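You operate a simulated robot arm through the tools that you are given. There is no shell and no other tool.

Carry out the task below with a simulated robot arm. There is one attempt and no reset: what you move stays moved.

Task
Vent the vacuum box, move its bag to the yellow tray, then vacuum-pack the pink mask bag and vent again.
Fine: it is the small yellow tray; the pink mask bag stays in the box with the lid closed; the two bags by the sealer stay as they are.

Only the result counts: the job must be done as asked and must still hold three seconds after the hand-in. Knocking over, shifting, dropping, spilling or breaking anything else fails it. A push-on lid holds only when it is set on centred and level and pressed home; a screw cap is set on level and turned clockwise until tight.

Robot
A 7-joint arm with a two-finger parallel gripper, fixed in place. Base frame: the origin is on the floor under the middle of its stand, x ahead of it, y to its left, z up; the work surface is at about z = 0.84. Units: m, degrees, N and s.
It reaches about 1.372 m from its shoulder. Its first joint turns from -149.0 to 149.0 degrees. Payload 3.43 kg.
Tool frame: the origin (TCP) lies between the finger pads and is the grasp point; the fingertips stand 0.03 m ahead of it; z points along the fingers, y is the line along which they close. The gripper opens to 0.094 m. The fingers are 0.028 m wide and 0.01 m thick; the gripper's body (0.05 by 0.096 m) begins 0.055 m behind the TCP.
Orientation is that of the tool frame in the base frame, as [roll, pitch, yaw] about the fixed x, y, z axes, in that order (R = Rz(yaw) Ry(pitch) Rx(roll)). With the fingers straight down and closing along the base's y, the tool's x points along the base's -x, its y along +y and its z along -z.

Tools
- The arm moves only by the tool move_arm. Its argument "steps" is one flat list of numbers, 7 for each row, row after row: the shift along the base's x, y, z in m, then the turn, a rotation vector about the base's x, y, z in degrees, then the gripper command, from -1 (shut) to 1 (fully open), values between in proportion. In form: [x, y, z, ax, ay, az, hand, x, y, z, ax, ay, az, hand, ...]. A call has 1 to 20 rows; each row shifts and turns the commanded pose from where the row before left it. A row lasts 0.2 s, in which the tool goes at most 0.05 m and 8.6 degrees; a call with a longer step from one row to the next is refused whole, and so is a gripper value outside its range. Where a pose cannot be reached the arm comes as near as it can. A force on the tool above 40 N (or 10 N above the force at the start of the call, whichever is more), or a blocked arm, ends the call early, and 0.2 s more pass. Each finger travels about 0.045 m/s and halts on what it meets, pressing with about 41 N; the grip force reading is that of the motor and also rises with nothing between the fingers. The clock runs only during rows and for 0.2 s after the last one: add rows that do not move to give the fingers time. The reply holds the time, the measured pose of the TCP, the force on the tool along the base axes, the opening and the grip force, in the units named above and with some noise, with the torque about the TCP (base axes, N m) and any sound that the robot's microphone picked up.
- Cameras (640 x 400 px; columns grow to the right, rows downward): "scene" is fixed at [0.4001, -0.4992, 1.6085]; the picture's right is [-0.88, -0.47, 0.00], its down [-0.45, 0.85, -0.26] and it looks along [0.12, -0.23, -0.96] (base axes); focal length 214 px, centre (320, 200). "wrist" rides on the gripper at [0.076, 0.014, -0.102] in the tool frame; the picture's right is [-0.18, 0.98, 0.00], its down [-0.75, -0.14, -0.64] and it looks along [-0.63, -0.12, 0.77] (tool axes); focal length 243 px, centre (320, 200). There is no depth. A picture from a camera that has moved, and an enlarged one, comes with that camera's place and axes in the base frame and with its lens.
- capture(camera): a new picture of that camera. It takes no simulated time.
- zoom(camera, box): a new picture of the part [left, top, right, bottom] of that camera's present view, enlarged. It takes no simulated time.
- hand_in(): hands the job in; it is judged then, once.

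Places have to be worked out from the pictures, the camera data and where the tool is seen. Open the gripper and draw the arm clear of the work before you hand the job in, unless the task says otherwise.

The tools are called after ">>>" as name(argument=value, ...) on one line, values as JSON. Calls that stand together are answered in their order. move_arm: Moves the arm, as the interface text tells. Its arguments: {"type":"object","properties":{"steps":{"type":"array","items":{"type":"number"}}},"required":["steps"]} The other tools are called the same way: capture (camera) takes a picture; zoom (camera, box) takes an enlarged picture of a part of a camera's view; hand_in () hands the job in.

At the start:

```text
t: 0.0
tcp_pos: [0.5949, -0.7891, 1.2428]
orientation: [-179.9, -0.1, 179.9]
ft_force: [0.3, 0.1, -0.3]
ft_torque: [0.01, 0.02, -0.01]
gripper_width: 0.0939
gripper_force: 0.1
```

scene: 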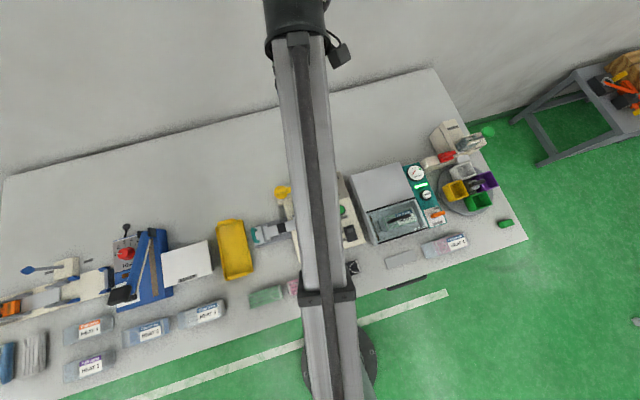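
wrist: 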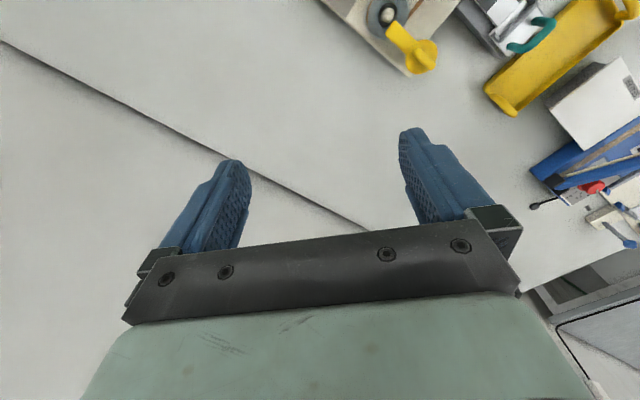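

I start by looking closely at the bench from the fixed camera before moving anything.

>>> zoom(camera="scene", box=[340, 110, 540, 280])

>>> zoom(camera="scene", box=[210, 170, 370, 320])

>>> zoom(camera="scene", box=[0, 200, 240, 390])

```text
2.35 times, centred on (440, 195) of scene
camera zoom: at [0.4001, -0.4992, 1.6085], right [-0.88, -0.47, 0.0], down [-0.45, 0.85, -0.26], along [0.12, -0.23, -0.96], focal length 505 px, centre (38, 212)
```

zoom: 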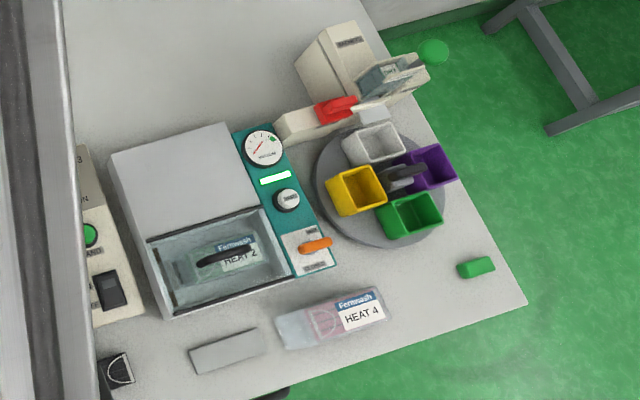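

```text
2.67 times, centred on (290, 245) of scene
camera zoom: at [0.4001, -0.4992, 1.6085], right [-0.88, -0.47, 0.0], down [-0.45, 0.85, -0.26], along [0.12, -0.23, -0.96], focal length 572 px, centre (400, 80)
```

zoom: 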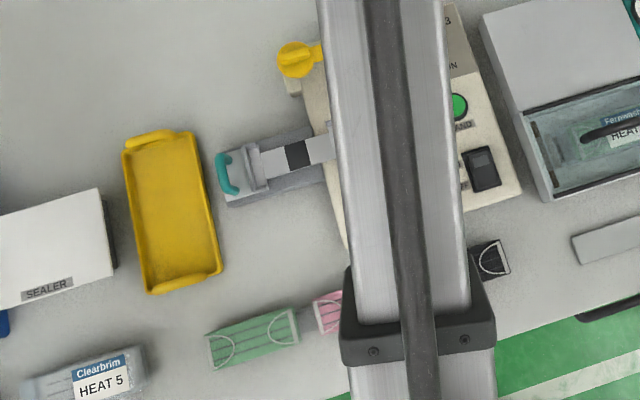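

```text
2.11 times, centred on (120, 295) of scene
camera zoom: at [0.4001, -0.4992, 1.6085], right [-0.88, -0.47, 0.0], down [-0.45, 0.85, -0.26], along [0.12, -0.23, -0.96], focal length 452 px, centre (741, 0)
```

zoom: 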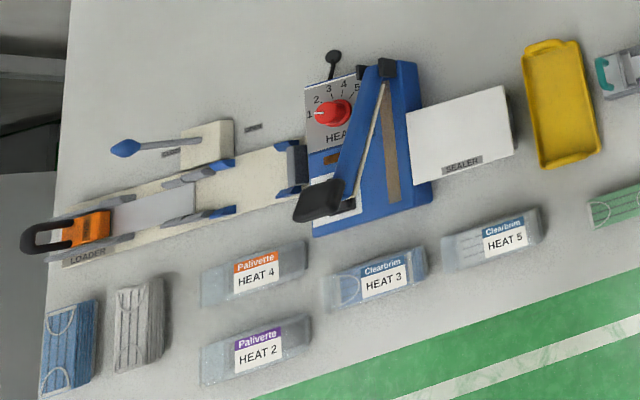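

The bench is turned 45° to the base, and the vacuum box is near (0.21, -0.77). I'm moving the arm back to the robot's side at the same height, turning the tool 45° so the wrist camera looks at the box and the fixed camera's view clears.

>>> move_arm(steps=[-0.043, 0.0147, 0, 0, 0, -3.5, 1, -0.043, 0.0147, 0, 0, 0, -3.5, 1, -0.043, 0.0147, 0, 0, 0, -3.5, 1, -0.043, 0.0147, 0, 0, 0, -3.5, 1, -0.043, 0.0147, 0, 0, 0, -3.5, 1, -0.043, 0.0147, 0, 0, 0, -3.5, 1, -0.043, 0.0147, 0, 0, 0, -3.5, 1, -0.043, 0.0147, 0, 0, 0, -3.5, 1, -0.043, 0.0147, 0, 0, 0, -3.5, 1, -0.043, 0.0147, 0, 0, 0, -3.5, 1, -0.043, 0.0147, 0, 0, 0, -3.5, 1, -0.043, 0.0147, 0, 0, 0, -3.5, 1, -0.041, 0.0147, 0, 0, 0, -3, 1])

>>> capture(camera="scene")

>>> capture(camera="wrist")

```text
t: 2.8
tcp_pos: [0.0597, -0.6551, 1.1148]
orientation: [-179.6, 0.4, 135.1]
ft_force: [0.5, -0.4, -0.5]
ft_torque: [0.05, 0.04, -0.03]
gripper_width: 0.0939
gripper_force: 0.0
out of reach, approached as far as the arm can: row 2, 3, 4, 5, 6, 7, 8, 9, 10, 11, 12, 13
```

```text
taken
```

scene: 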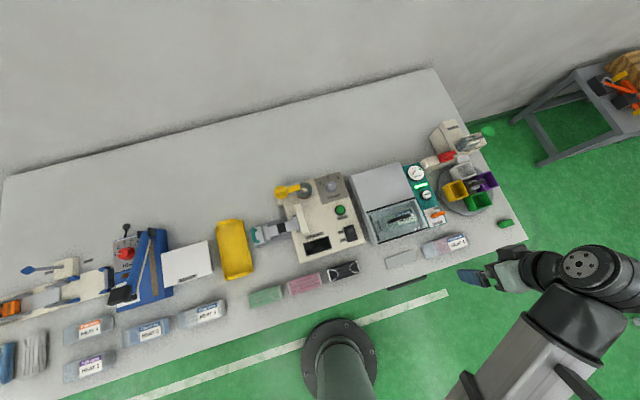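

```text
taken
camera wrist: at [0.0161, -0.59, 1.2171], right [0.83, 0.56, -0.01], down [0.43, -0.63, 0.65], along [0.36, -0.54, -0.76], focal length 243 px, centre (320, 200)
```

wrist: 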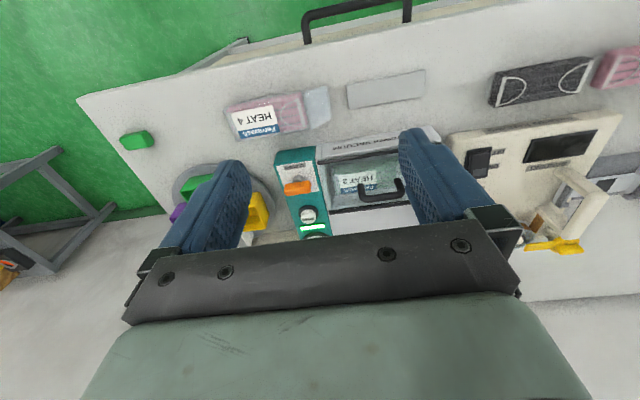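

The view is now clear. I zoom in on the box, its control panel and the surroundings in both cameras.

>>> zoom(camera="wrist", box=[230, 60, 450, 250])

>>> zoom(camera="scene", box=[345, 150, 505, 270])

>>> zoom(camera="scene", box=[200, 160, 380, 310])

>>> zoom(camera="scene", box=[400, 110, 520, 230])

```text
2.11 times, centred on (340, 155) of wrist
camera zoom: at [0.0161, -0.59, 1.2171], right [0.83, 0.56, -0.01], down [0.43, -0.63, 0.65], along [0.36, -0.54, -0.76], focal length 511 px, centre (278, 295)
```

zoom: 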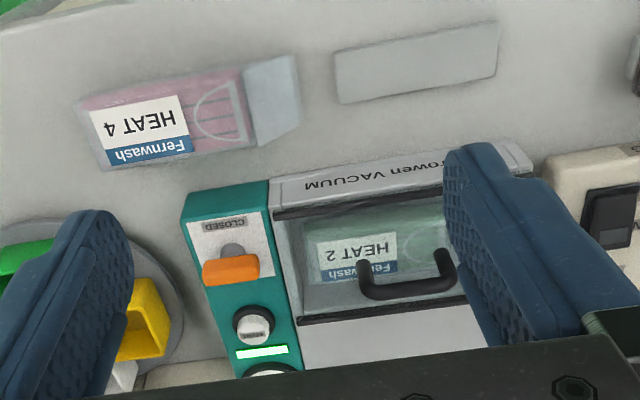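

```text
3.33 times, centred on (425, 210) of scene
camera zoom: at [0.4001, -0.4992, 1.6085], right [-0.88, -0.47, 0.0], down [-0.45, 0.85, -0.26], along [0.12, -0.23, -0.96], focal length 715 px, centre (-30, 167)
```

zoom: 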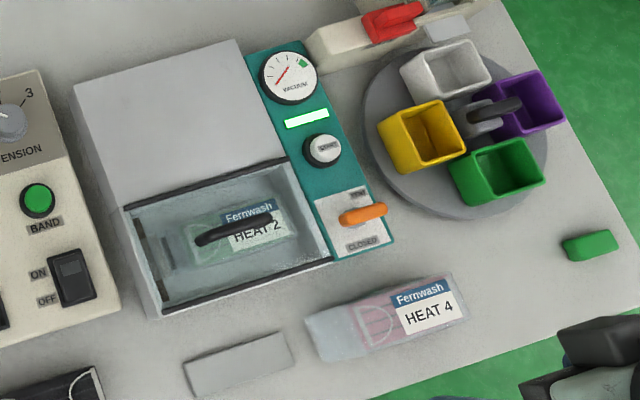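

```text
2.67 times, centred on (290, 235) of scene
camera zoom: at [0.4001, -0.4992, 1.6085], right [-0.88, -0.47, 0.0], down [-0.45, 0.85, -0.26], along [0.12, -0.23, -0.96], focal length 572 px, centre (400, 107)
```

zoom: 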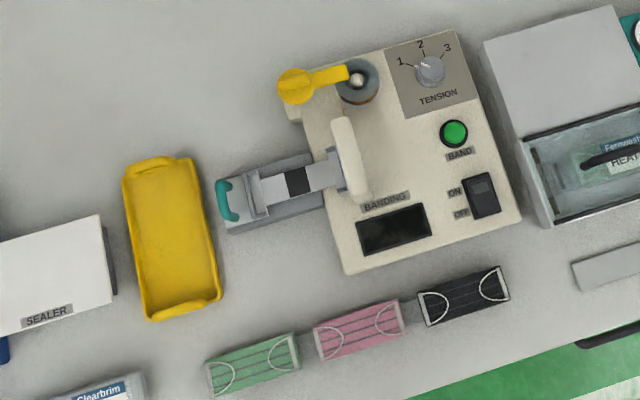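

```text
3.33 times, centred on (460, 170) of scene
camera zoom: at [0.4001, -0.4992, 1.6085], right [-0.88, -0.47, 0.0], down [-0.45, 0.85, -0.26], along [0.12, -0.23, -0.96], focal length 715 px, centre (-147, 300)
```

zoom: 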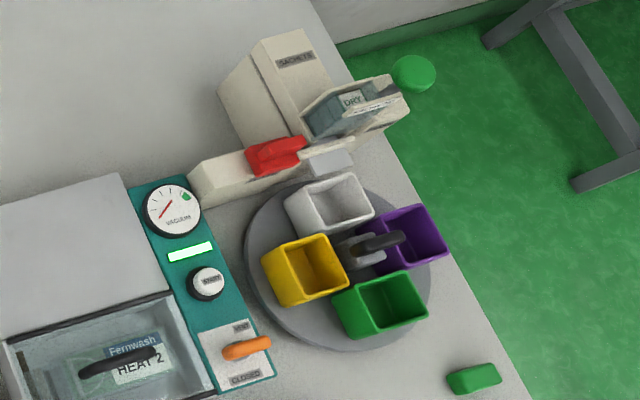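

The panel has a vacuum gauge, a START button and an orange VENT/CLOSED lever; the lid is glass with a black handle. I move the wrist camera outward to look more directly down at the box.

>>> move_arm(steps=[0.03, -0.03, 0, 0, 0, 0, 1, 0.03, -0.03, 0, 0, 0, 0, 1, 0.03, -0.03, 0, 0, 0, 0, 1, 0.0, 0.0, 0, 0, 0, 0, 1])

>>> capture(camera="wrist")

>>> zoom(camera="wrist", box=[230, 20, 450, 180])

```text
t: 3.8
tcp_pos: [0.1471, -0.7444, 1.1165]
orientation: [180.0, 0.0, 135.0]
ft_force: [0.7, 0.0, 1.2]
ft_torque: [-0.03, -0.02, 0.02]
gripper_width: 0.0938
gripper_force: 0.0
```

```text
taken
camera wrist: at [0.1046, -0.6803, 1.2176], right [0.83, 0.56, 0.0], down [0.43, -0.63, 0.64], along [0.36, -0.53, -0.77], focal length 243 px, centre (320, 200)
```

wrist: 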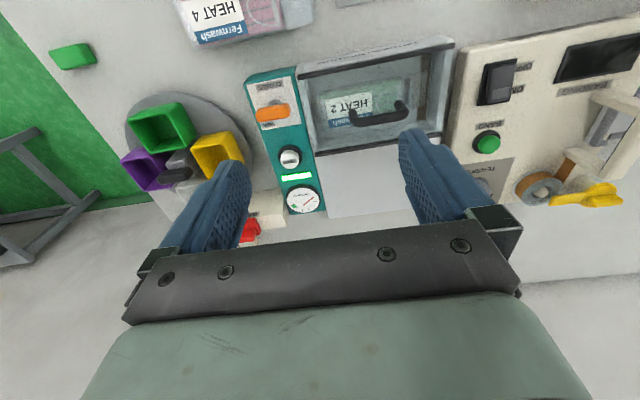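

```text
2.50 times, centred on (340, 100) of wrist
camera zoom: at [0.1046, -0.6803, 1.2176], right [0.83, 0.56, 0.0], down [0.43, -0.63, 0.64], along [0.36, -0.53, -0.77], focal length 606 px, centre (270, 450)
```

zoom: 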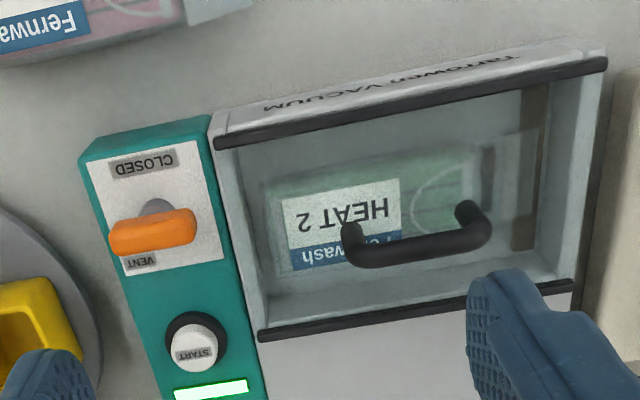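

The panel is about 0.05–0.07 m above the bench and the lever is near (s=-0.484, d=0.655) in bench coordinates. I zoom in harder on the lever, gauge and handle.

>>> zoom(camera="wrist", box=[235, 60, 335, 130])

>>> zoom(camera="wrist", box=[260, 130, 360, 230])

>>> zoom(camera="scene", box=[400, 155, 460, 230])

>>> zoom(camera="wrist", box=[295, 30, 465, 160])

```text
5.71 times, centred on (285, 95) of wrist
camera zoom: at [0.1046, -0.6803, 1.2176], right [0.83, 0.56, 0.0], down [0.43, -0.63, 0.64], along [0.36, -0.53, -0.77], focal length 1386 px, centre (520, 800)
```

zoom: 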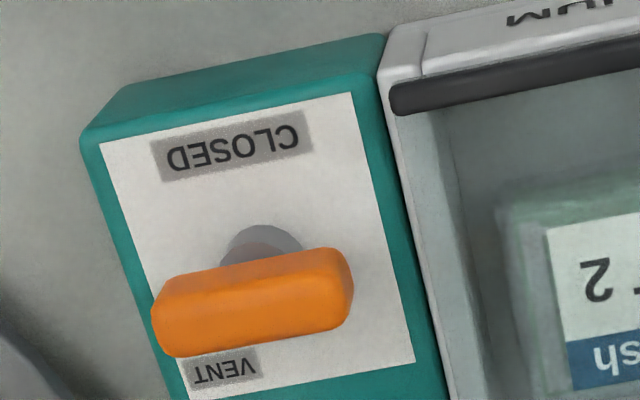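

```text
4.00 times, centred on (310, 180) of wrist
camera zoom: at [0.1046, -0.6803, 1.2176], right [0.83, 0.56, 0.0], down [0.43, -0.63, 0.64], along [0.36, -0.53, -0.77], focal length 970 px, centre (360, 280)
```

zoom: 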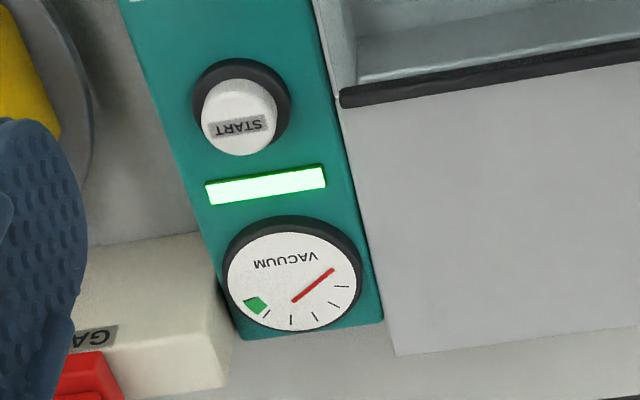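

```text
5.33 times, centred on (430, 192) of scene
camera zoom: at [0.4001, -0.4992, 1.6085], right [-0.88, -0.47, 0.0], down [-0.45, 0.85, -0.26], along [0.12, -0.23, -0.96], focal length 1144 px, centre (-267, 240)
```

zoom: 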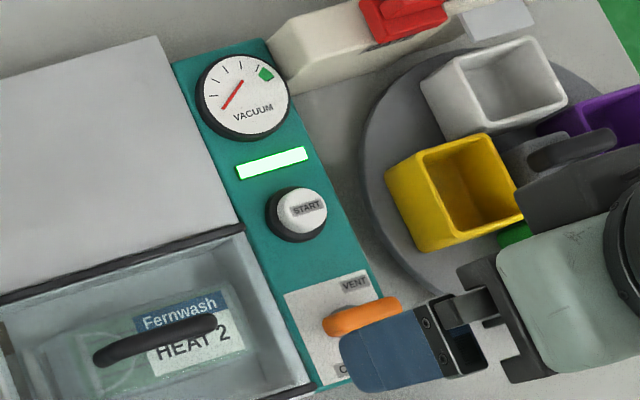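

```text
3.08 times, centred on (380, 95) of wrist
camera zoom: at [0.1046, -0.6803, 1.2176], right [0.83, 0.56, 0.0], down [0.43, -0.63, 0.64], along [0.36, -0.53, -0.77], focal length 746 px, centre (135, 523)
```

zoom: 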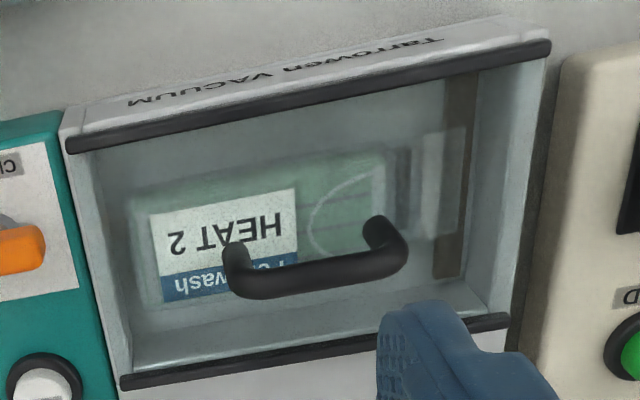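

The orange bar appears to be a T-handle over a central pivot; I need a closer look to know which way it moves. I lower the camera to just above the panel, staying well clear of everything.

>>> move_arm(steps=[-0.006, -0.0257, -0.03, 0, 0, 0, 1, -0.006, -0.0257, -0.03, 0, 0, 0, 1, -0.006, -0.0257, -0.03, 0, 0, 0, 1, 0, 0, -0.027, 0, 0, 0, 1])

>>> capture(camera="wrist")

>>> zoom(camera="wrist", box=[220, 0, 420, 160])

>>> zoom(camera="scene", box=[400, 155, 460, 230])

```text
t: 4.8
tcp_pos: [0.1268, -0.8204, 0.9981]
orientation: [179.9, 0.0, 135.0]
ft_force: [0.8, 1.1, 0.3]
ft_torque: [0.0, 0.01, 0.0]
gripper_width: 0.094
gripper_force: 0.0
```

```text
taken
camera wrist: at [0.0845, -0.7572, 1.1008], right [0.83, 0.56, 0.0], down [0.43, -0.63, 0.64], along [0.36, -0.53, -0.77], focal length 243 px, centre (320, 200)
```

wrist: 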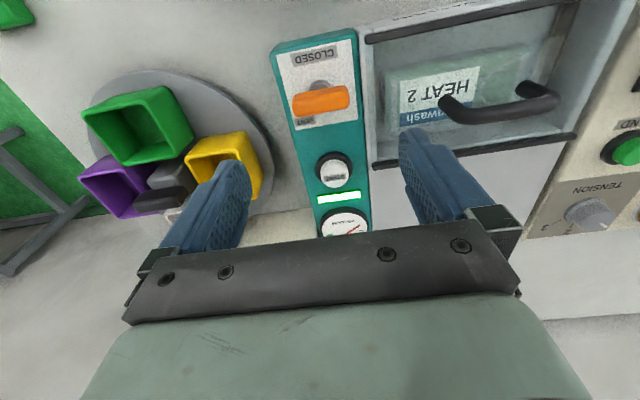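

```text
2.50 times, centred on (320, 80) of wrist
camera zoom: at [0.0845, -0.7572, 1.1008], right [0.83, 0.56, 0.0], down [0.43, -0.63, 0.64], along [0.36, -0.53, -0.77], focal length 606 px, centre (320, 500)
```

zoom: 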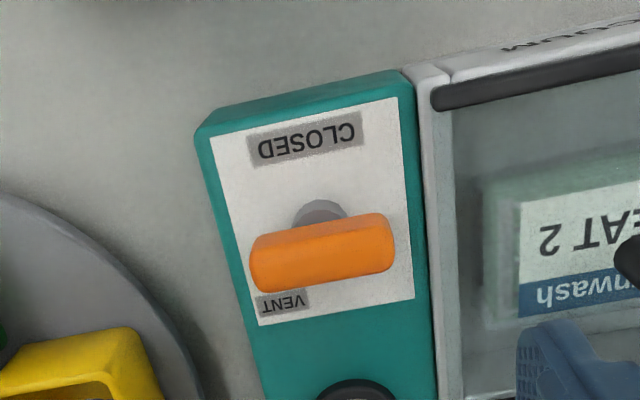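

```text
5.33 times, centred on (430, 192) of scene
camera zoom: at [0.4001, -0.4992, 1.6085], right [-0.88, -0.47, 0.0], down [-0.45, 0.85, -0.26], along [0.12, -0.23, -0.96], focal length 1144 px, centre (-267, 240)
```

zoom: 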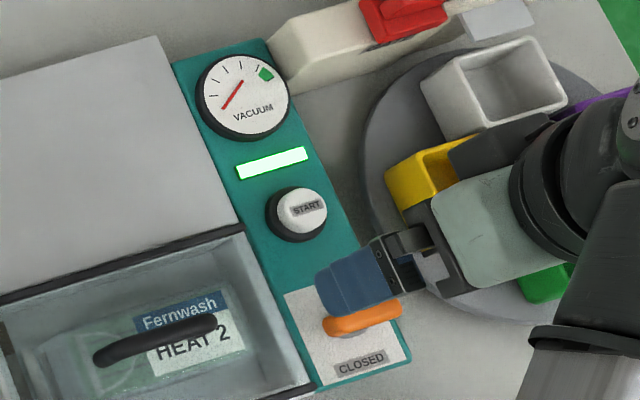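

Panel top is at z≈0.88 and the bar is centred on its pivot at (s=-0.486, d=0.655), z≈0.908, so it looks like a rotary T-handle. I check the gauge needle in detail.

>>> zoom(camera="scene", box=[405, 160, 430, 185])

>>> zoom(camera="wrist", box=[290, 140, 390, 240])

>>> zoom(camera="wrist", box=[350, 0, 600, 180])

```text
16.00 times, centred on (418, 172) of scene
camera zoom: at [0.4001, -0.4992, 1.6085], right [-0.88, -0.47, 0.0], down [-0.45, 0.85, -0.26], along [0.12, -0.23, -0.96], focal length 3432 px, centre (-1240, 640)
```

zoom: 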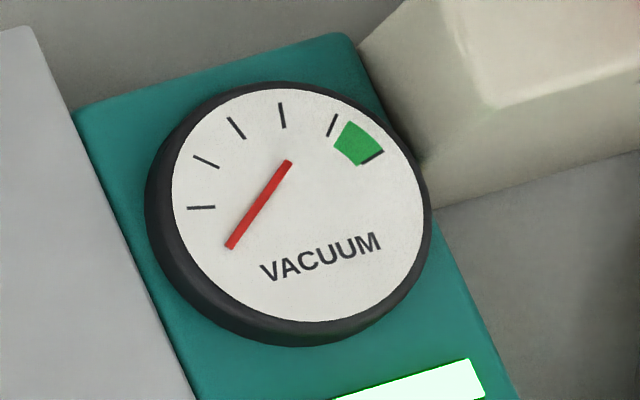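

```text
4.00 times, centred on (340, 190) of wrist
camera zoom: at [0.0845, -0.7572, 1.1008], right [0.83, 0.56, 0.0], down [0.43, -0.63, 0.64], along [0.36, -0.53, -0.77], focal length 970 px, centre (240, 240)
```

zoom: 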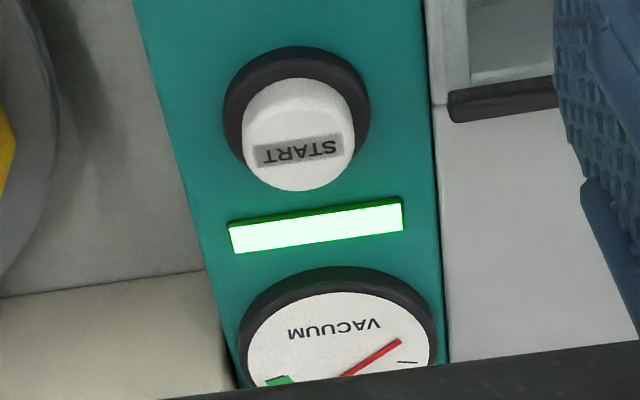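

```text
2.22 times, centred on (475, 90) of wrist
camera zoom: at [0.0845, -0.7572, 1.1008], right [0.83, 0.56, 0.0], down [0.43, -0.63, 0.64], along [0.36, -0.53, -0.77], focal length 539 px, centre (-24, 444)
```

zoom: 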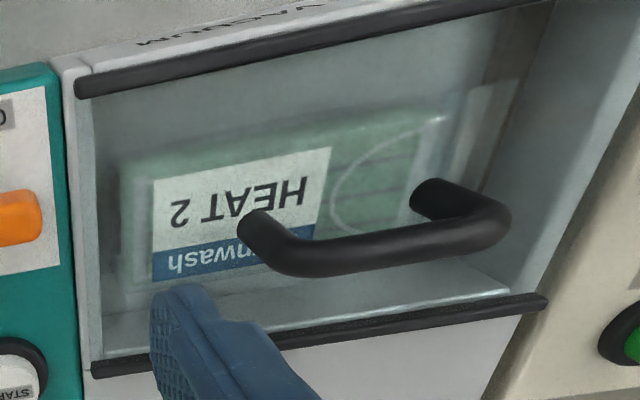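

The needle sits low, away from the green zone. I turn the tool -90° above the lever so the fingers will close across the bar, partly closing the gripper to clear the START button, and check before descending.

>>> move_arm(steps=[-0.0006, 0.0011, 0, 0, 0, -7.5, 0.3, -0.0006, 0.0011, 0, 0, 0, -7.5, 0.3, -0.0006, 0.0011, 0, 0, 0, -7.5, 0.3, -0.0006, 0.0011, 0, 0, 0, -7.5, 0.064, -0.0006, 0.0011, 0, 0, 0, -7.5, 0.064, -0.0006, 0.0011, 0, 0, 0, -7.5, 0.064, -0.0006, 0.0011, 0, 0, 0, -7.5, 0.064, -0.0006, 0.0011, 0, 0, 0, -7.5, 0.064, -0.0006, 0.0011, 0, 0, 0, -7.5, 0.064, -0.0006, 0.0011, 0, 0, 0, -7.5, 0.064, -0.0006, 0.0011, 0, 0, 0, -7.5, 0.064, -0.0007, 0.0015, 0, 0, 0, -7.5, 0.064, 0, 0, 0, 0, 0, 0, 0.064])

>>> capture(camera="wrist")

>>> capture(camera="scene")

```text
t: 7.6
tcp_pos: [0.1238, -0.8097, 0.9985]
orientation: [180.0, 0.0, 44.9]
ft_force: [-0.5, 0.8, -0.8]
ft_torque: [0.01, -0.03, 0.0]
gripper_width: 0.05
gripper_force: 0.0
```

```text
taken
camera wrist: at [0.1876, -0.7656, 1.1007], right [0.56, -0.83, 0.0], down [-0.63, -0.43, 0.64], along [-0.53, -0.36, -0.77], focal length 243 px, centre (320, 200)
```

wrist: 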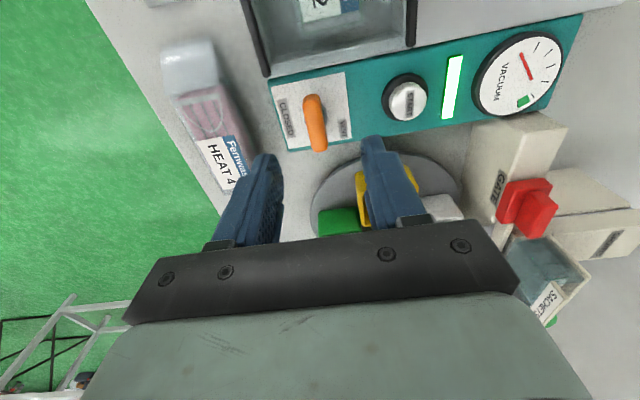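

```text
taken
```

scene: 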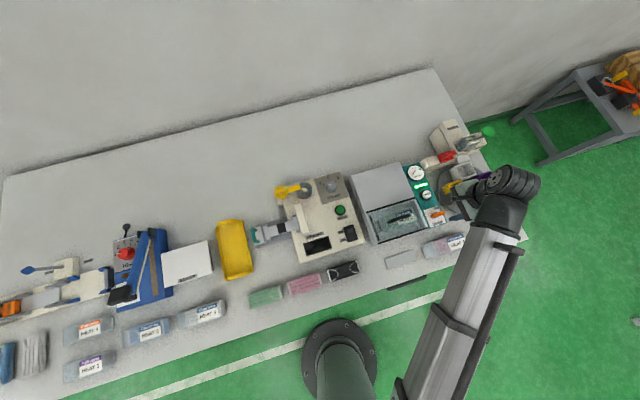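

The turn went cleanly. I zoom in on the lever and gauge from this new side.

>>> zoom(camera="wrist", box=[255, 60, 375, 160])

>>> zoom(camera="wrist", box=[430, 20, 580, 140])

>>> zoom(camera="wrist", box=[230, 0, 430, 90])

```text
4.00 times, centred on (315, 110) of wrist
camera zoom: at [0.1876, -0.7656, 1.1007], right [0.56, -0.83, 0.0], down [-0.63, -0.43, 0.64], along [-0.53, -0.36, -0.77], focal length 970 px, centre (340, 560)
```

zoom: 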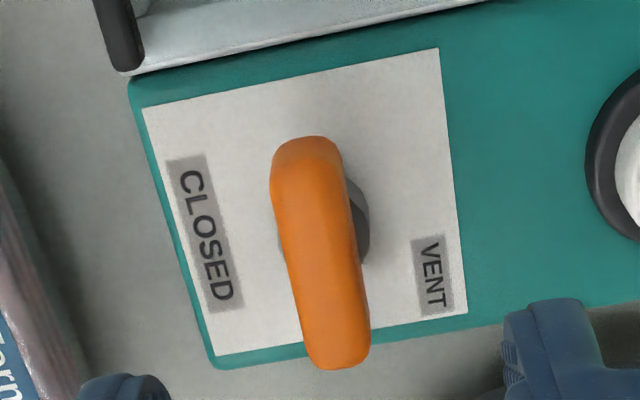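

```text
3.33 times, centred on (505, 80) of wrist
camera zoom: at [0.1876, -0.7656, 1.1007], right [0.56, -0.83, 0.0], down [-0.63, -0.43, 0.64], along [-0.53, -0.36, -0.77], focal length 809 px, centre (-297, 600)
```

zoom: 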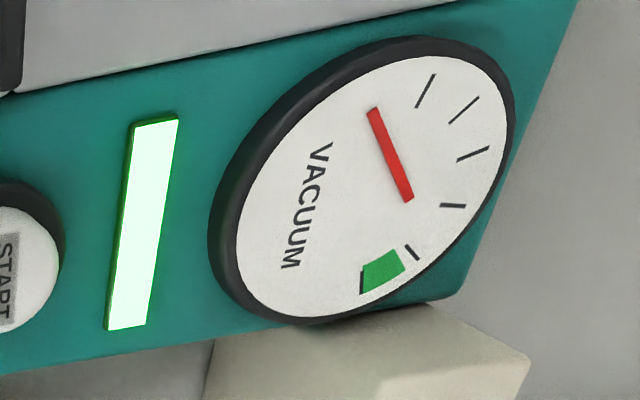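

```text
3.20 times, centred on (330, 45) of wrist
camera zoom: at [0.1876, -0.7656, 1.1007], right [0.56, -0.83, 0.0], down [-0.63, -0.43, 0.64], along [-0.53, -0.36, -0.77], focal length 776 px, centre (288, 696)
```

zoom: 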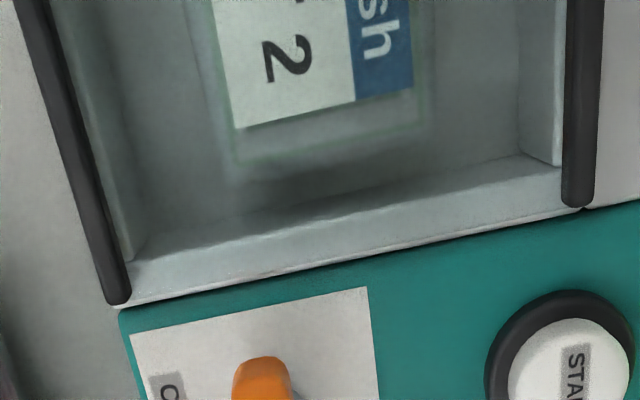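

The bar is centred at (s≈-0.487, d≈0.656), aligned along s, with fingers on either side of it. I descend to grip height with fingertips just above the panel.

>>> move_arm(steps=[-0.002, 0.0008, -0.02, 0, 0, 0, 0.064, -0.0022, 0.0008, -0.02, 0, 0, 0, 0.064, 0, 0, -0.02, 0, 0, 0, 0.064, 0, 0, -0.0165, 0, 0, 0, 0.064])

>>> capture(camera="wrist")

>>> zoom(camera="scene", box=[400, 155, 480, 235])

```text
t: 8.6
tcp_pos: [0.1186, -0.8081, 0.9226]
orientation: [-179.9, 0.0, 45.0]
ft_force: [-0.4, 0.7, 0.2]
ft_torque: [0.01, 0.01, -0.04]
gripper_width: 0.05
gripper_force: 0.0
```

```text
taken
camera wrist: at [0.1829, -0.764, 1.0245], right [0.56, -0.83, 0.0], down [-0.63, -0.43, 0.64], along [-0.53, -0.36, -0.77], focal length 243 px, centre (320, 200)
```

wrist: 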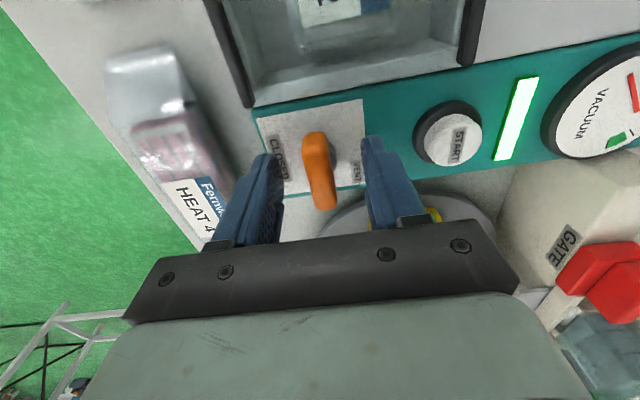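

```text
5.00 times, centred on (440, 195) of scene
camera zoom: at [0.4001, -0.4992, 1.6085], right [-0.88, -0.47, 0.0], down [-0.45, 0.85, -0.26], along [0.12, -0.23, -0.96], focal length 1072 px, centre (-280, 225)
```

zoom: 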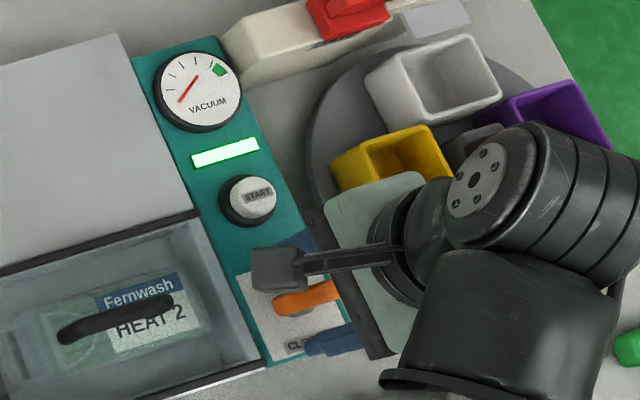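

The fingers straddle the bar with no contact. I close on it.

>>> move_arm(steps=[0, 0, 0, 0, 0, 0, -1, 0, 0, 0, 0, 0, 0, -1, 0, 0, 0, 0, 0, 0, -1, 0, 0, 0, 0, 0, 0, -1])

>>> zoom(camera="wrist", box=[230, 90, 450, 230])

```text
t: 9.6
tcp_pos: [0.1193, -0.8085, 0.9212]
orientation: [179.9, 0.0, 45.1]
ft_force: [2.4, -3.8, -2.2]
ft_torque: [-0.07, 0.05, 0.01]
gripper_width: 0.0195
gripper_force: 44.9
```

```text
2.86 times, centred on (340, 160) of wrist
camera zoom: at [0.1831, -0.7643, 1.0246], right [0.56, -0.83, 0.0], down [-0.63, -0.43, 0.64], along [-0.53, -0.36, -0.77], focal length 693 px, centre (263, 314)
```

zoom: 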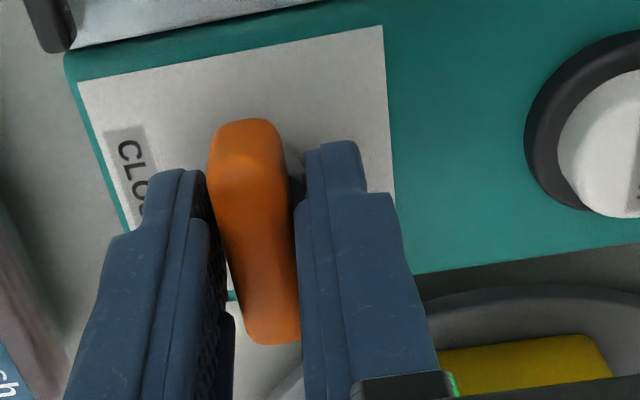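

The bar is held (19.5 mm wide) with little side load. I try a small counter-clockwise turn, the -s end moving toward the VENT label, and watch the torque.

>>> move_arm(steps=[0, 0, 0, 0, 0, 4, -1, 0, 0, 0, 0, 0, 4, -1, 0, 0, 0, 0, 0, 0, -1])

>>> zoom(camera="scene", box=[400, 155, 480, 235])

```text
t: 10.4
tcp_pos: [0.1186, -0.8094, 0.922]
orientation: [180.0, 0.0, 53.1]
ft_force: [6.8, -7.1, -4.3]
ft_torque: [-0.29, 0.07, -0.01]
gripper_width: 0.0197
gripper_force: 45.0
```

```text
5.00 times, centred on (440, 195) of scene
camera zoom: at [0.4001, -0.4992, 1.6085], right [-0.88, -0.47, 0.0], down [-0.45, 0.85, -0.26], along [0.12, -0.23, -0.96], focal length 1072 px, centre (-280, 225)
```

zoom: 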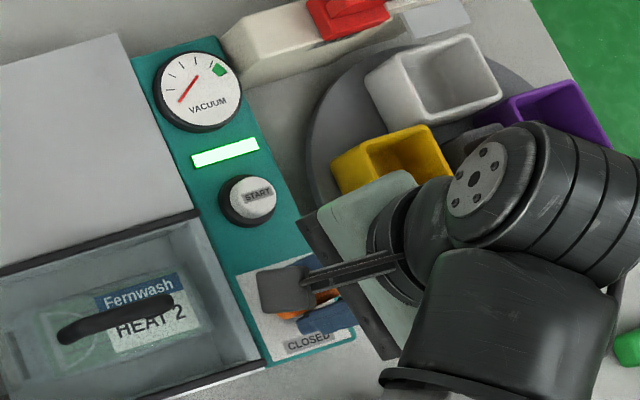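

It turns freely with no z-torque, only a small side load toward +d. I nudge the centre 1 mm that way and continue turning.

>>> move_arm(steps=[0.0007, -0.0007, 0, 0, 0, 5, -1, 0, 0, 0, 0, 0, 6, -1, 0, 0, 0, 0, 0, 6, -1, 0, 0, 0, 0, 0, 0, -1])

>>> zoom(camera="wrist", box=[230, 60, 450, 230])

>>> zoom(camera="scene", box=[400, 155, 480, 235])

```text
t: 11.4
tcp_pos: [0.1182, -0.8078, 0.9235]
orientation: [180.0, 0.0, 70.2]
ft_force: [1.7, -0.6, -4.6]
ft_torque: [-0.48, -0.01, 0.01]
gripper_width: 0.0199
gripper_force: 45.2
```

```text
2.35 times, centred on (340, 145) of wrist
camera zoom: at [0.1588, -0.7416, 1.0246], right [0.86, -0.51, 0.0], down [-0.39, -0.66, 0.64], along [-0.33, -0.55, -0.77], focal length 571 px, centre (273, 329)
```

zoom: 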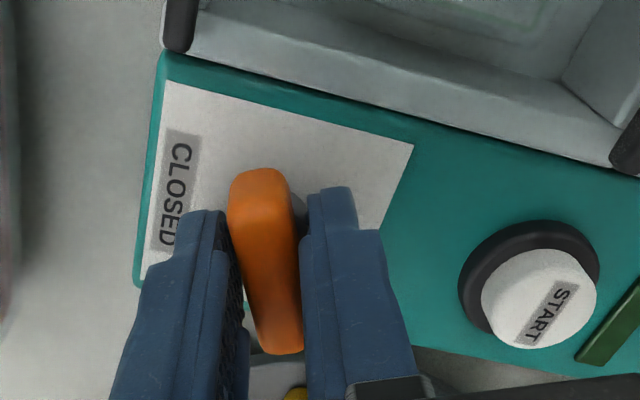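

```text
5.00 times, centred on (440, 195) of scene
camera zoom: at [0.4001, -0.4992, 1.6085], right [-0.88, -0.47, 0.0], down [-0.45, 0.85, -0.26], along [0.12, -0.23, -0.96], focal length 1072 px, centre (-280, 225)
```

zoom: 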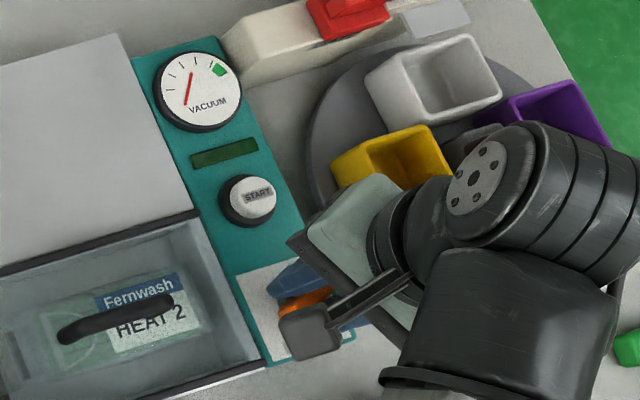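

The bar is turning with the gripper, the green display has gone dark and the needle is beginning to shift, so this is the venting direction. I keep turning.

>>> move_arm(steps=[0, 0, 0, 0, 0, 6, -1, 0, 0, 0, 0, 0, 6, -1, 0, 0, 0, 0, 0, 6, -1, 0, 0, 0, 0, 0, 0, -1])

>>> zoom(camera="wrist", box=[230, 60, 450, 230])

>>> zoom(camera="scene", box=[400, 155, 480, 235])

```text
t: 12.4
tcp_pos: [0.1198, -0.8083, 0.9224]
orientation: [179.9, -0.1, 88.0]
ft_force: [-0.2, -1.8, -3.6]
ft_torque: [0.42, 0.14, 0.03]
gripper_width: 0.0197
gripper_force: 45.2
```

```text
2.35 times, centred on (340, 145) of wrist
camera zoom: at [0.1364, -0.7327, 1.0247], right [0.98, -0.22, 0.0], down [-0.17, -0.75, 0.64], along [-0.14, -0.63, -0.77], focal length 571 px, centre (273, 329)
```

zoom: 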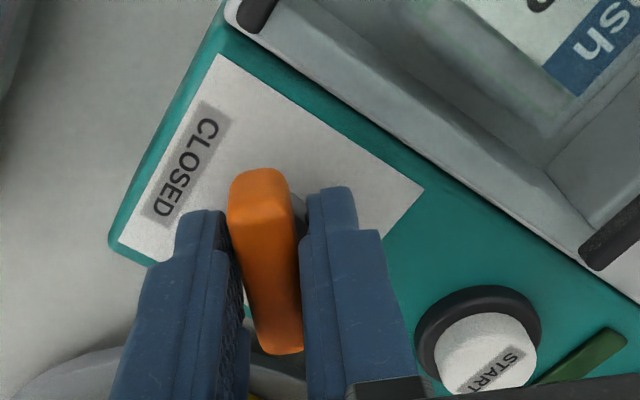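

```text
5.00 times, centred on (440, 195) of scene
camera zoom: at [0.4001, -0.4992, 1.6085], right [-0.88, -0.47, 0.0], down [-0.45, 0.85, -0.26], along [0.12, -0.23, -0.96], focal length 1072 px, centre (-280, 225)
```

zoom: 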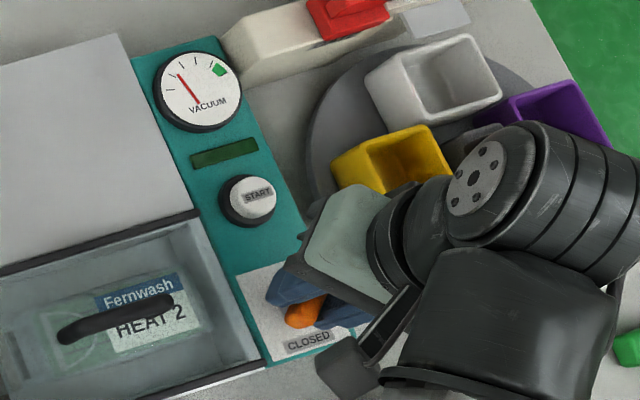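

The needle is falling from the green direction, so it's venting; lever has turned about 43°. I continue until the lever reaches its stop.

>>> move_arm(steps=[0, 0, 0, 0, 0, 6, -1, 0, 0, 0, 0, 0, 6, -1, 0, 0, 0, 0, 0, 6, -1, 0, 0, 0, 0, 0, 0, -1])

>>> zoom(camera="wrist", box=[230, 60, 450, 230])

>>> zoom(camera="scene", box=[400, 155, 480, 235])

```text
t: 13.4
tcp_pos: [0.1202, -0.8091, 0.9209]
orientation: [180.0, 0.0, 106.1]
ft_force: [1.4, -2.5, 1.3]
ft_torque: [0.78, 0.38, 0.03]
gripper_width: 0.0195
gripper_force: 45.2
```

```text
2.35 times, centred on (340, 145) of wrist
camera zoom: at [0.1124, -0.7311, 1.0246], right [1.0, 0.1, 0.0], down [0.07, -0.76, 0.64], along [0.06, -0.64, -0.77], focal length 571 px, centre (273, 329)
```

zoom: 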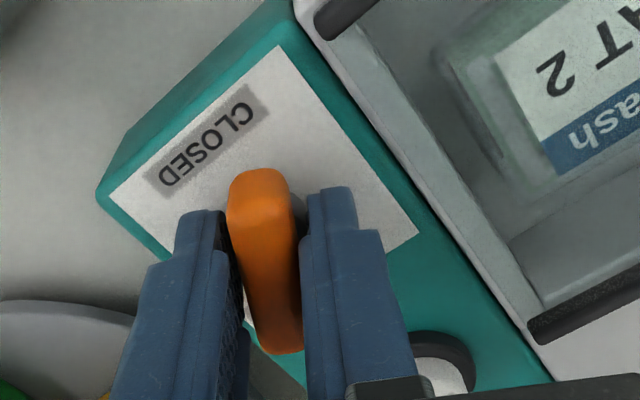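

```text
5.00 times, centred on (440, 195) of scene
camera zoom: at [0.4001, -0.4992, 1.6085], right [-0.88, -0.47, 0.0], down [-0.45, 0.85, -0.26], along [0.12, -0.23, -0.96], focal length 1072 px, centre (-280, 225)
```

zoom: 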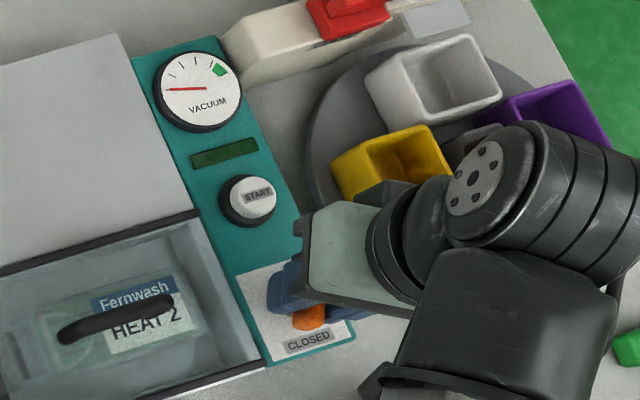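

The needle now points at the first tick, so the box is vented. I turn on carefully to find the end stop, up to 90° total.

>>> move_arm(steps=[0, 0, 0, 0, 0, 6, -1, 0, 0, 0, 0, 0, 6, -1, 0, 0, 0, 0, 0, 0, -1])

>>> zoom(camera="wrist", box=[230, 60, 450, 230])

>>> zoom(camera="scene", box=[400, 155, 480, 235])

```text
t: 14.2
tcp_pos: [0.1193, -0.8086, 0.9233]
orientation: [180.0, 0.0, 118.1]
ft_force: [4.3, -5.7, -1.8]
ft_torque: [0.36, 0.37, -0.02]
gripper_width: 0.0197
gripper_force: 45.4
```

```text
2.35 times, centred on (340, 145) of wrist
camera zoom: at [0.0966, -0.7342, 1.0246], right [0.95, 0.3, 0.0], down [0.23, -0.73, 0.64], along [0.19, -0.61, -0.77], focal length 571 px, centre (273, 329)
```

zoom: 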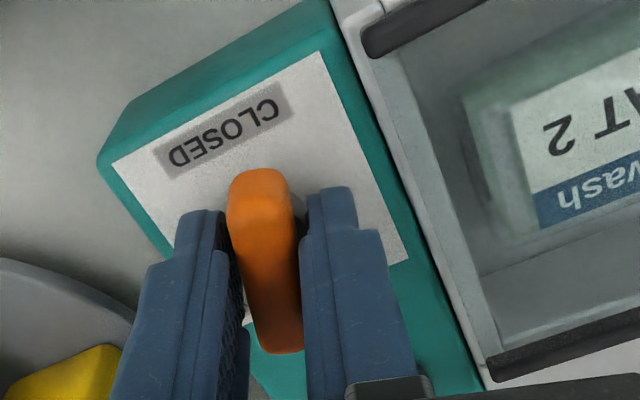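

```text
5.00 times, centred on (440, 195) of scene
camera zoom: at [0.4001, -0.4992, 1.6085], right [-0.88, -0.47, 0.0], down [-0.45, 0.85, -0.26], along [0.12, -0.23, -0.96], focal length 1072 px, centre (-280, 225)
```

zoom: 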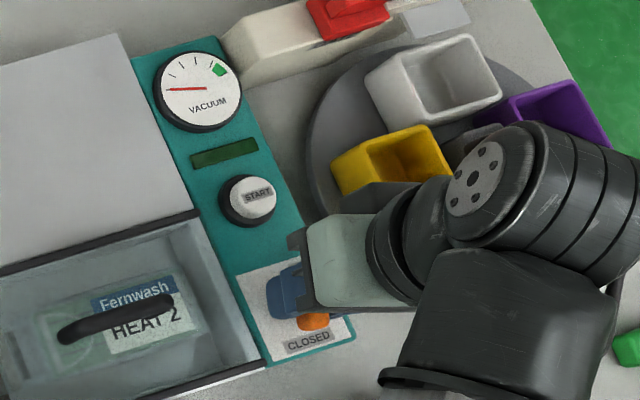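

Still free and the needle stays at zero. I turn the last ~16° to reach the full quarter turn.

>>> move_arm(steps=[0, 0, 0, 0, 0, 5, -1, 0, 0, 0, 0, 0, 5, -1, 0, 0, 0, 0, 0, 5, -1, 0, 0, 0, 0, 0, 0, -1])

>>> zoom(camera="wrist", box=[230, 60, 450, 230])

```text
t: 15.2
tcp_pos: [0.1202, -0.8085, 0.9218]
orientation: [-180.0, 0.0, 133.1]
ft_force: [4.3, -8.2, -3.8]
ft_torque: [-0.44, -0.46, 0.01]
gripper_width: 0.0196
gripper_force: 45.0
```

```text
2.35 times, centred on (340, 145) of wrist
camera zoom: at [0.0783, -0.7427, 1.0246], right [0.84, 0.54, 0.0], down [0.41, -0.65, 0.64], along [0.34, -0.54, -0.77], focal length 571 px, centre (273, 329)
```

zoom: 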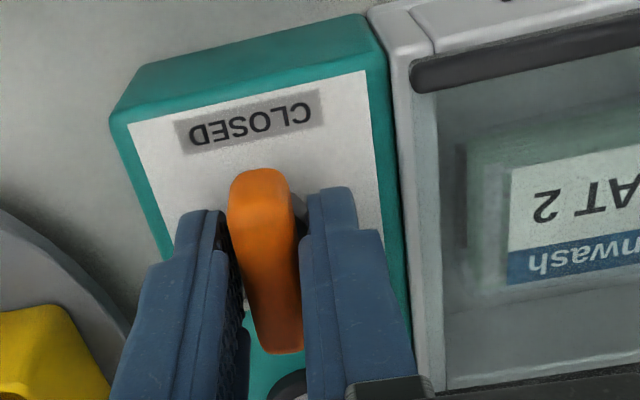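

Lever has turned 88° with no resistance and the gauge reads zero. I open slightly (to stay clear of the lid wall) and rise straight up.

>>> move_arm(steps=[0, 0, 0, 0, 0, 0, -0.36, 0, 0, 0, 0, 0, 0, -0.36, 0, 0, 0.03, 0, 0, 0, -0.36, 0, 0, 0.04, 0, 0, 0, -0.36, 0, 0, 0.04, 0, 0, 0, -0.36, 0, 0, 0.04, 0, 0, 0, 0.5, 0, 0, 0, 0, 0, 0, 0.5])

>>> capture(camera="wrist")

>>> zoom(camera="scene", box=[400, 155, 480, 235])

```text
t: 16.8
tcp_pos: [0.1194, -0.8073, 1.073]
orientation: [-180.0, -0.1, 133.0]
ft_force: [-0.9, 0.3, 0.0]
ft_torque: [0.02, 0.05, 0.04]
gripper_width: 0.0707
gripper_force: 0.1
```

```text
taken
camera wrist: at [0.0774, -0.7413, 1.1747], right [0.84, 0.54, 0.0], down [0.41, -0.65, 0.64], along [0.34, -0.54, -0.77], focal length 243 px, centre (320, 200)
```

wrist: 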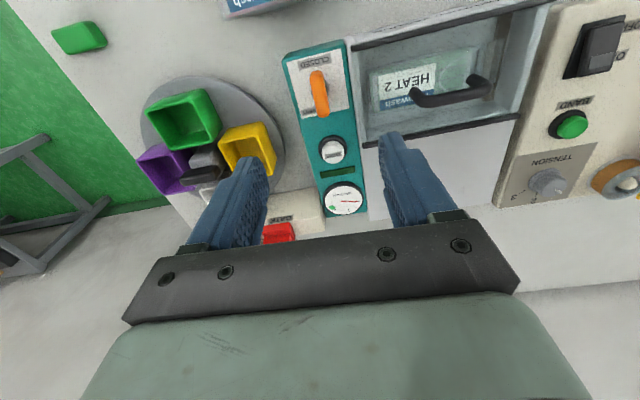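

```text
5.00 times, centred on (440, 195) of scene
camera zoom: at [0.4001, -0.4992, 1.6085], right [-0.88, -0.47, 0.0], down [-0.45, 0.85, -0.26], along [0.12, -0.23, -0.96], focal length 1072 px, centre (-280, 225)
```

zoom: 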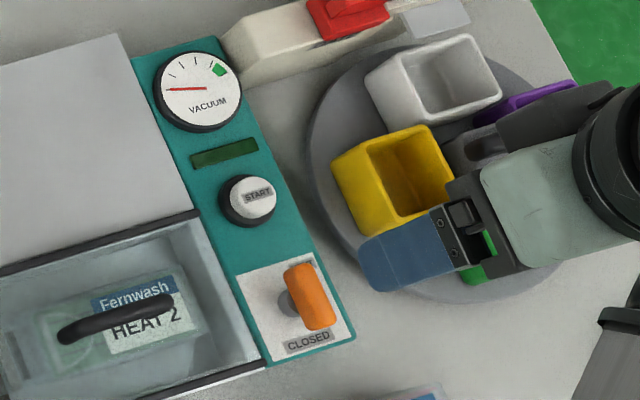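

The lever stays in the vented position with the gauge at zero. I shift over in front of the lid to locate the handle and work out how the lid opens.

>>> move_arm(steps=[0.0214, 0.038, 0, 0, 0, 2, 1, 0.0214, 0.038, 0, 0, 0, 0, 1, 0.0214, 0.038, 0, 0, 0, 0, 1, 0, 0, 0, 0, 0, 0, 1])

>>> capture(camera="wrist")

>>> zoom(camera="wrist", box=[220, 20, 420, 170])

>>> zoom(camera="scene", box=[340, 150, 450, 260])

```text
t: 17.8
tcp_pos: [0.1826, -0.6935, 1.0728]
orientation: [-180.0, 0.0, 135.0]
ft_force: [0.4, -0.6, 0.2]
ft_torque: [0.02, 0.01, 0.01]
gripper_width: 0.0942
gripper_force: 0.1
```

```text
taken
camera wrist: at [0.1385, -0.6289, 1.1755], right [0.83, 0.56, 0.0], down [0.43, -0.63, 0.64], along [0.36, -0.53, -0.77], focal length 243 px, centre (320, 200)
```

wrist: 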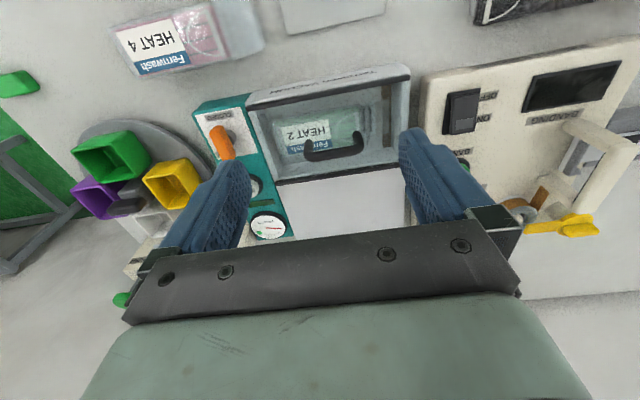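

```text
2.67 times, centred on (320, 95) of wrist
camera zoom: at [0.1385, -0.6289, 1.1755], right [0.83, 0.56, 0.0], down [0.43, -0.63, 0.64], along [0.36, -0.53, -0.77], focal length 647 px, centre (320, 480)
```

zoom: 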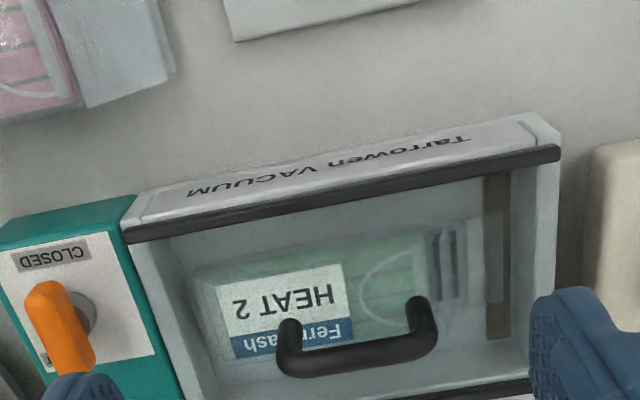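

```text
3.64 times, centred on (395, 205) of scene
camera zoom: at [0.4001, -0.4992, 1.6085], right [-0.88, -0.47, 0.0], down [-0.45, 0.85, -0.26], along [0.12, -0.23, -0.96], focal length 780 px, centre (47, 182)
```

zoom: 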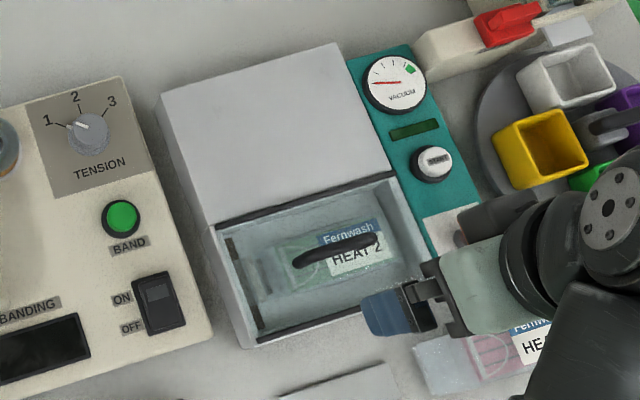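

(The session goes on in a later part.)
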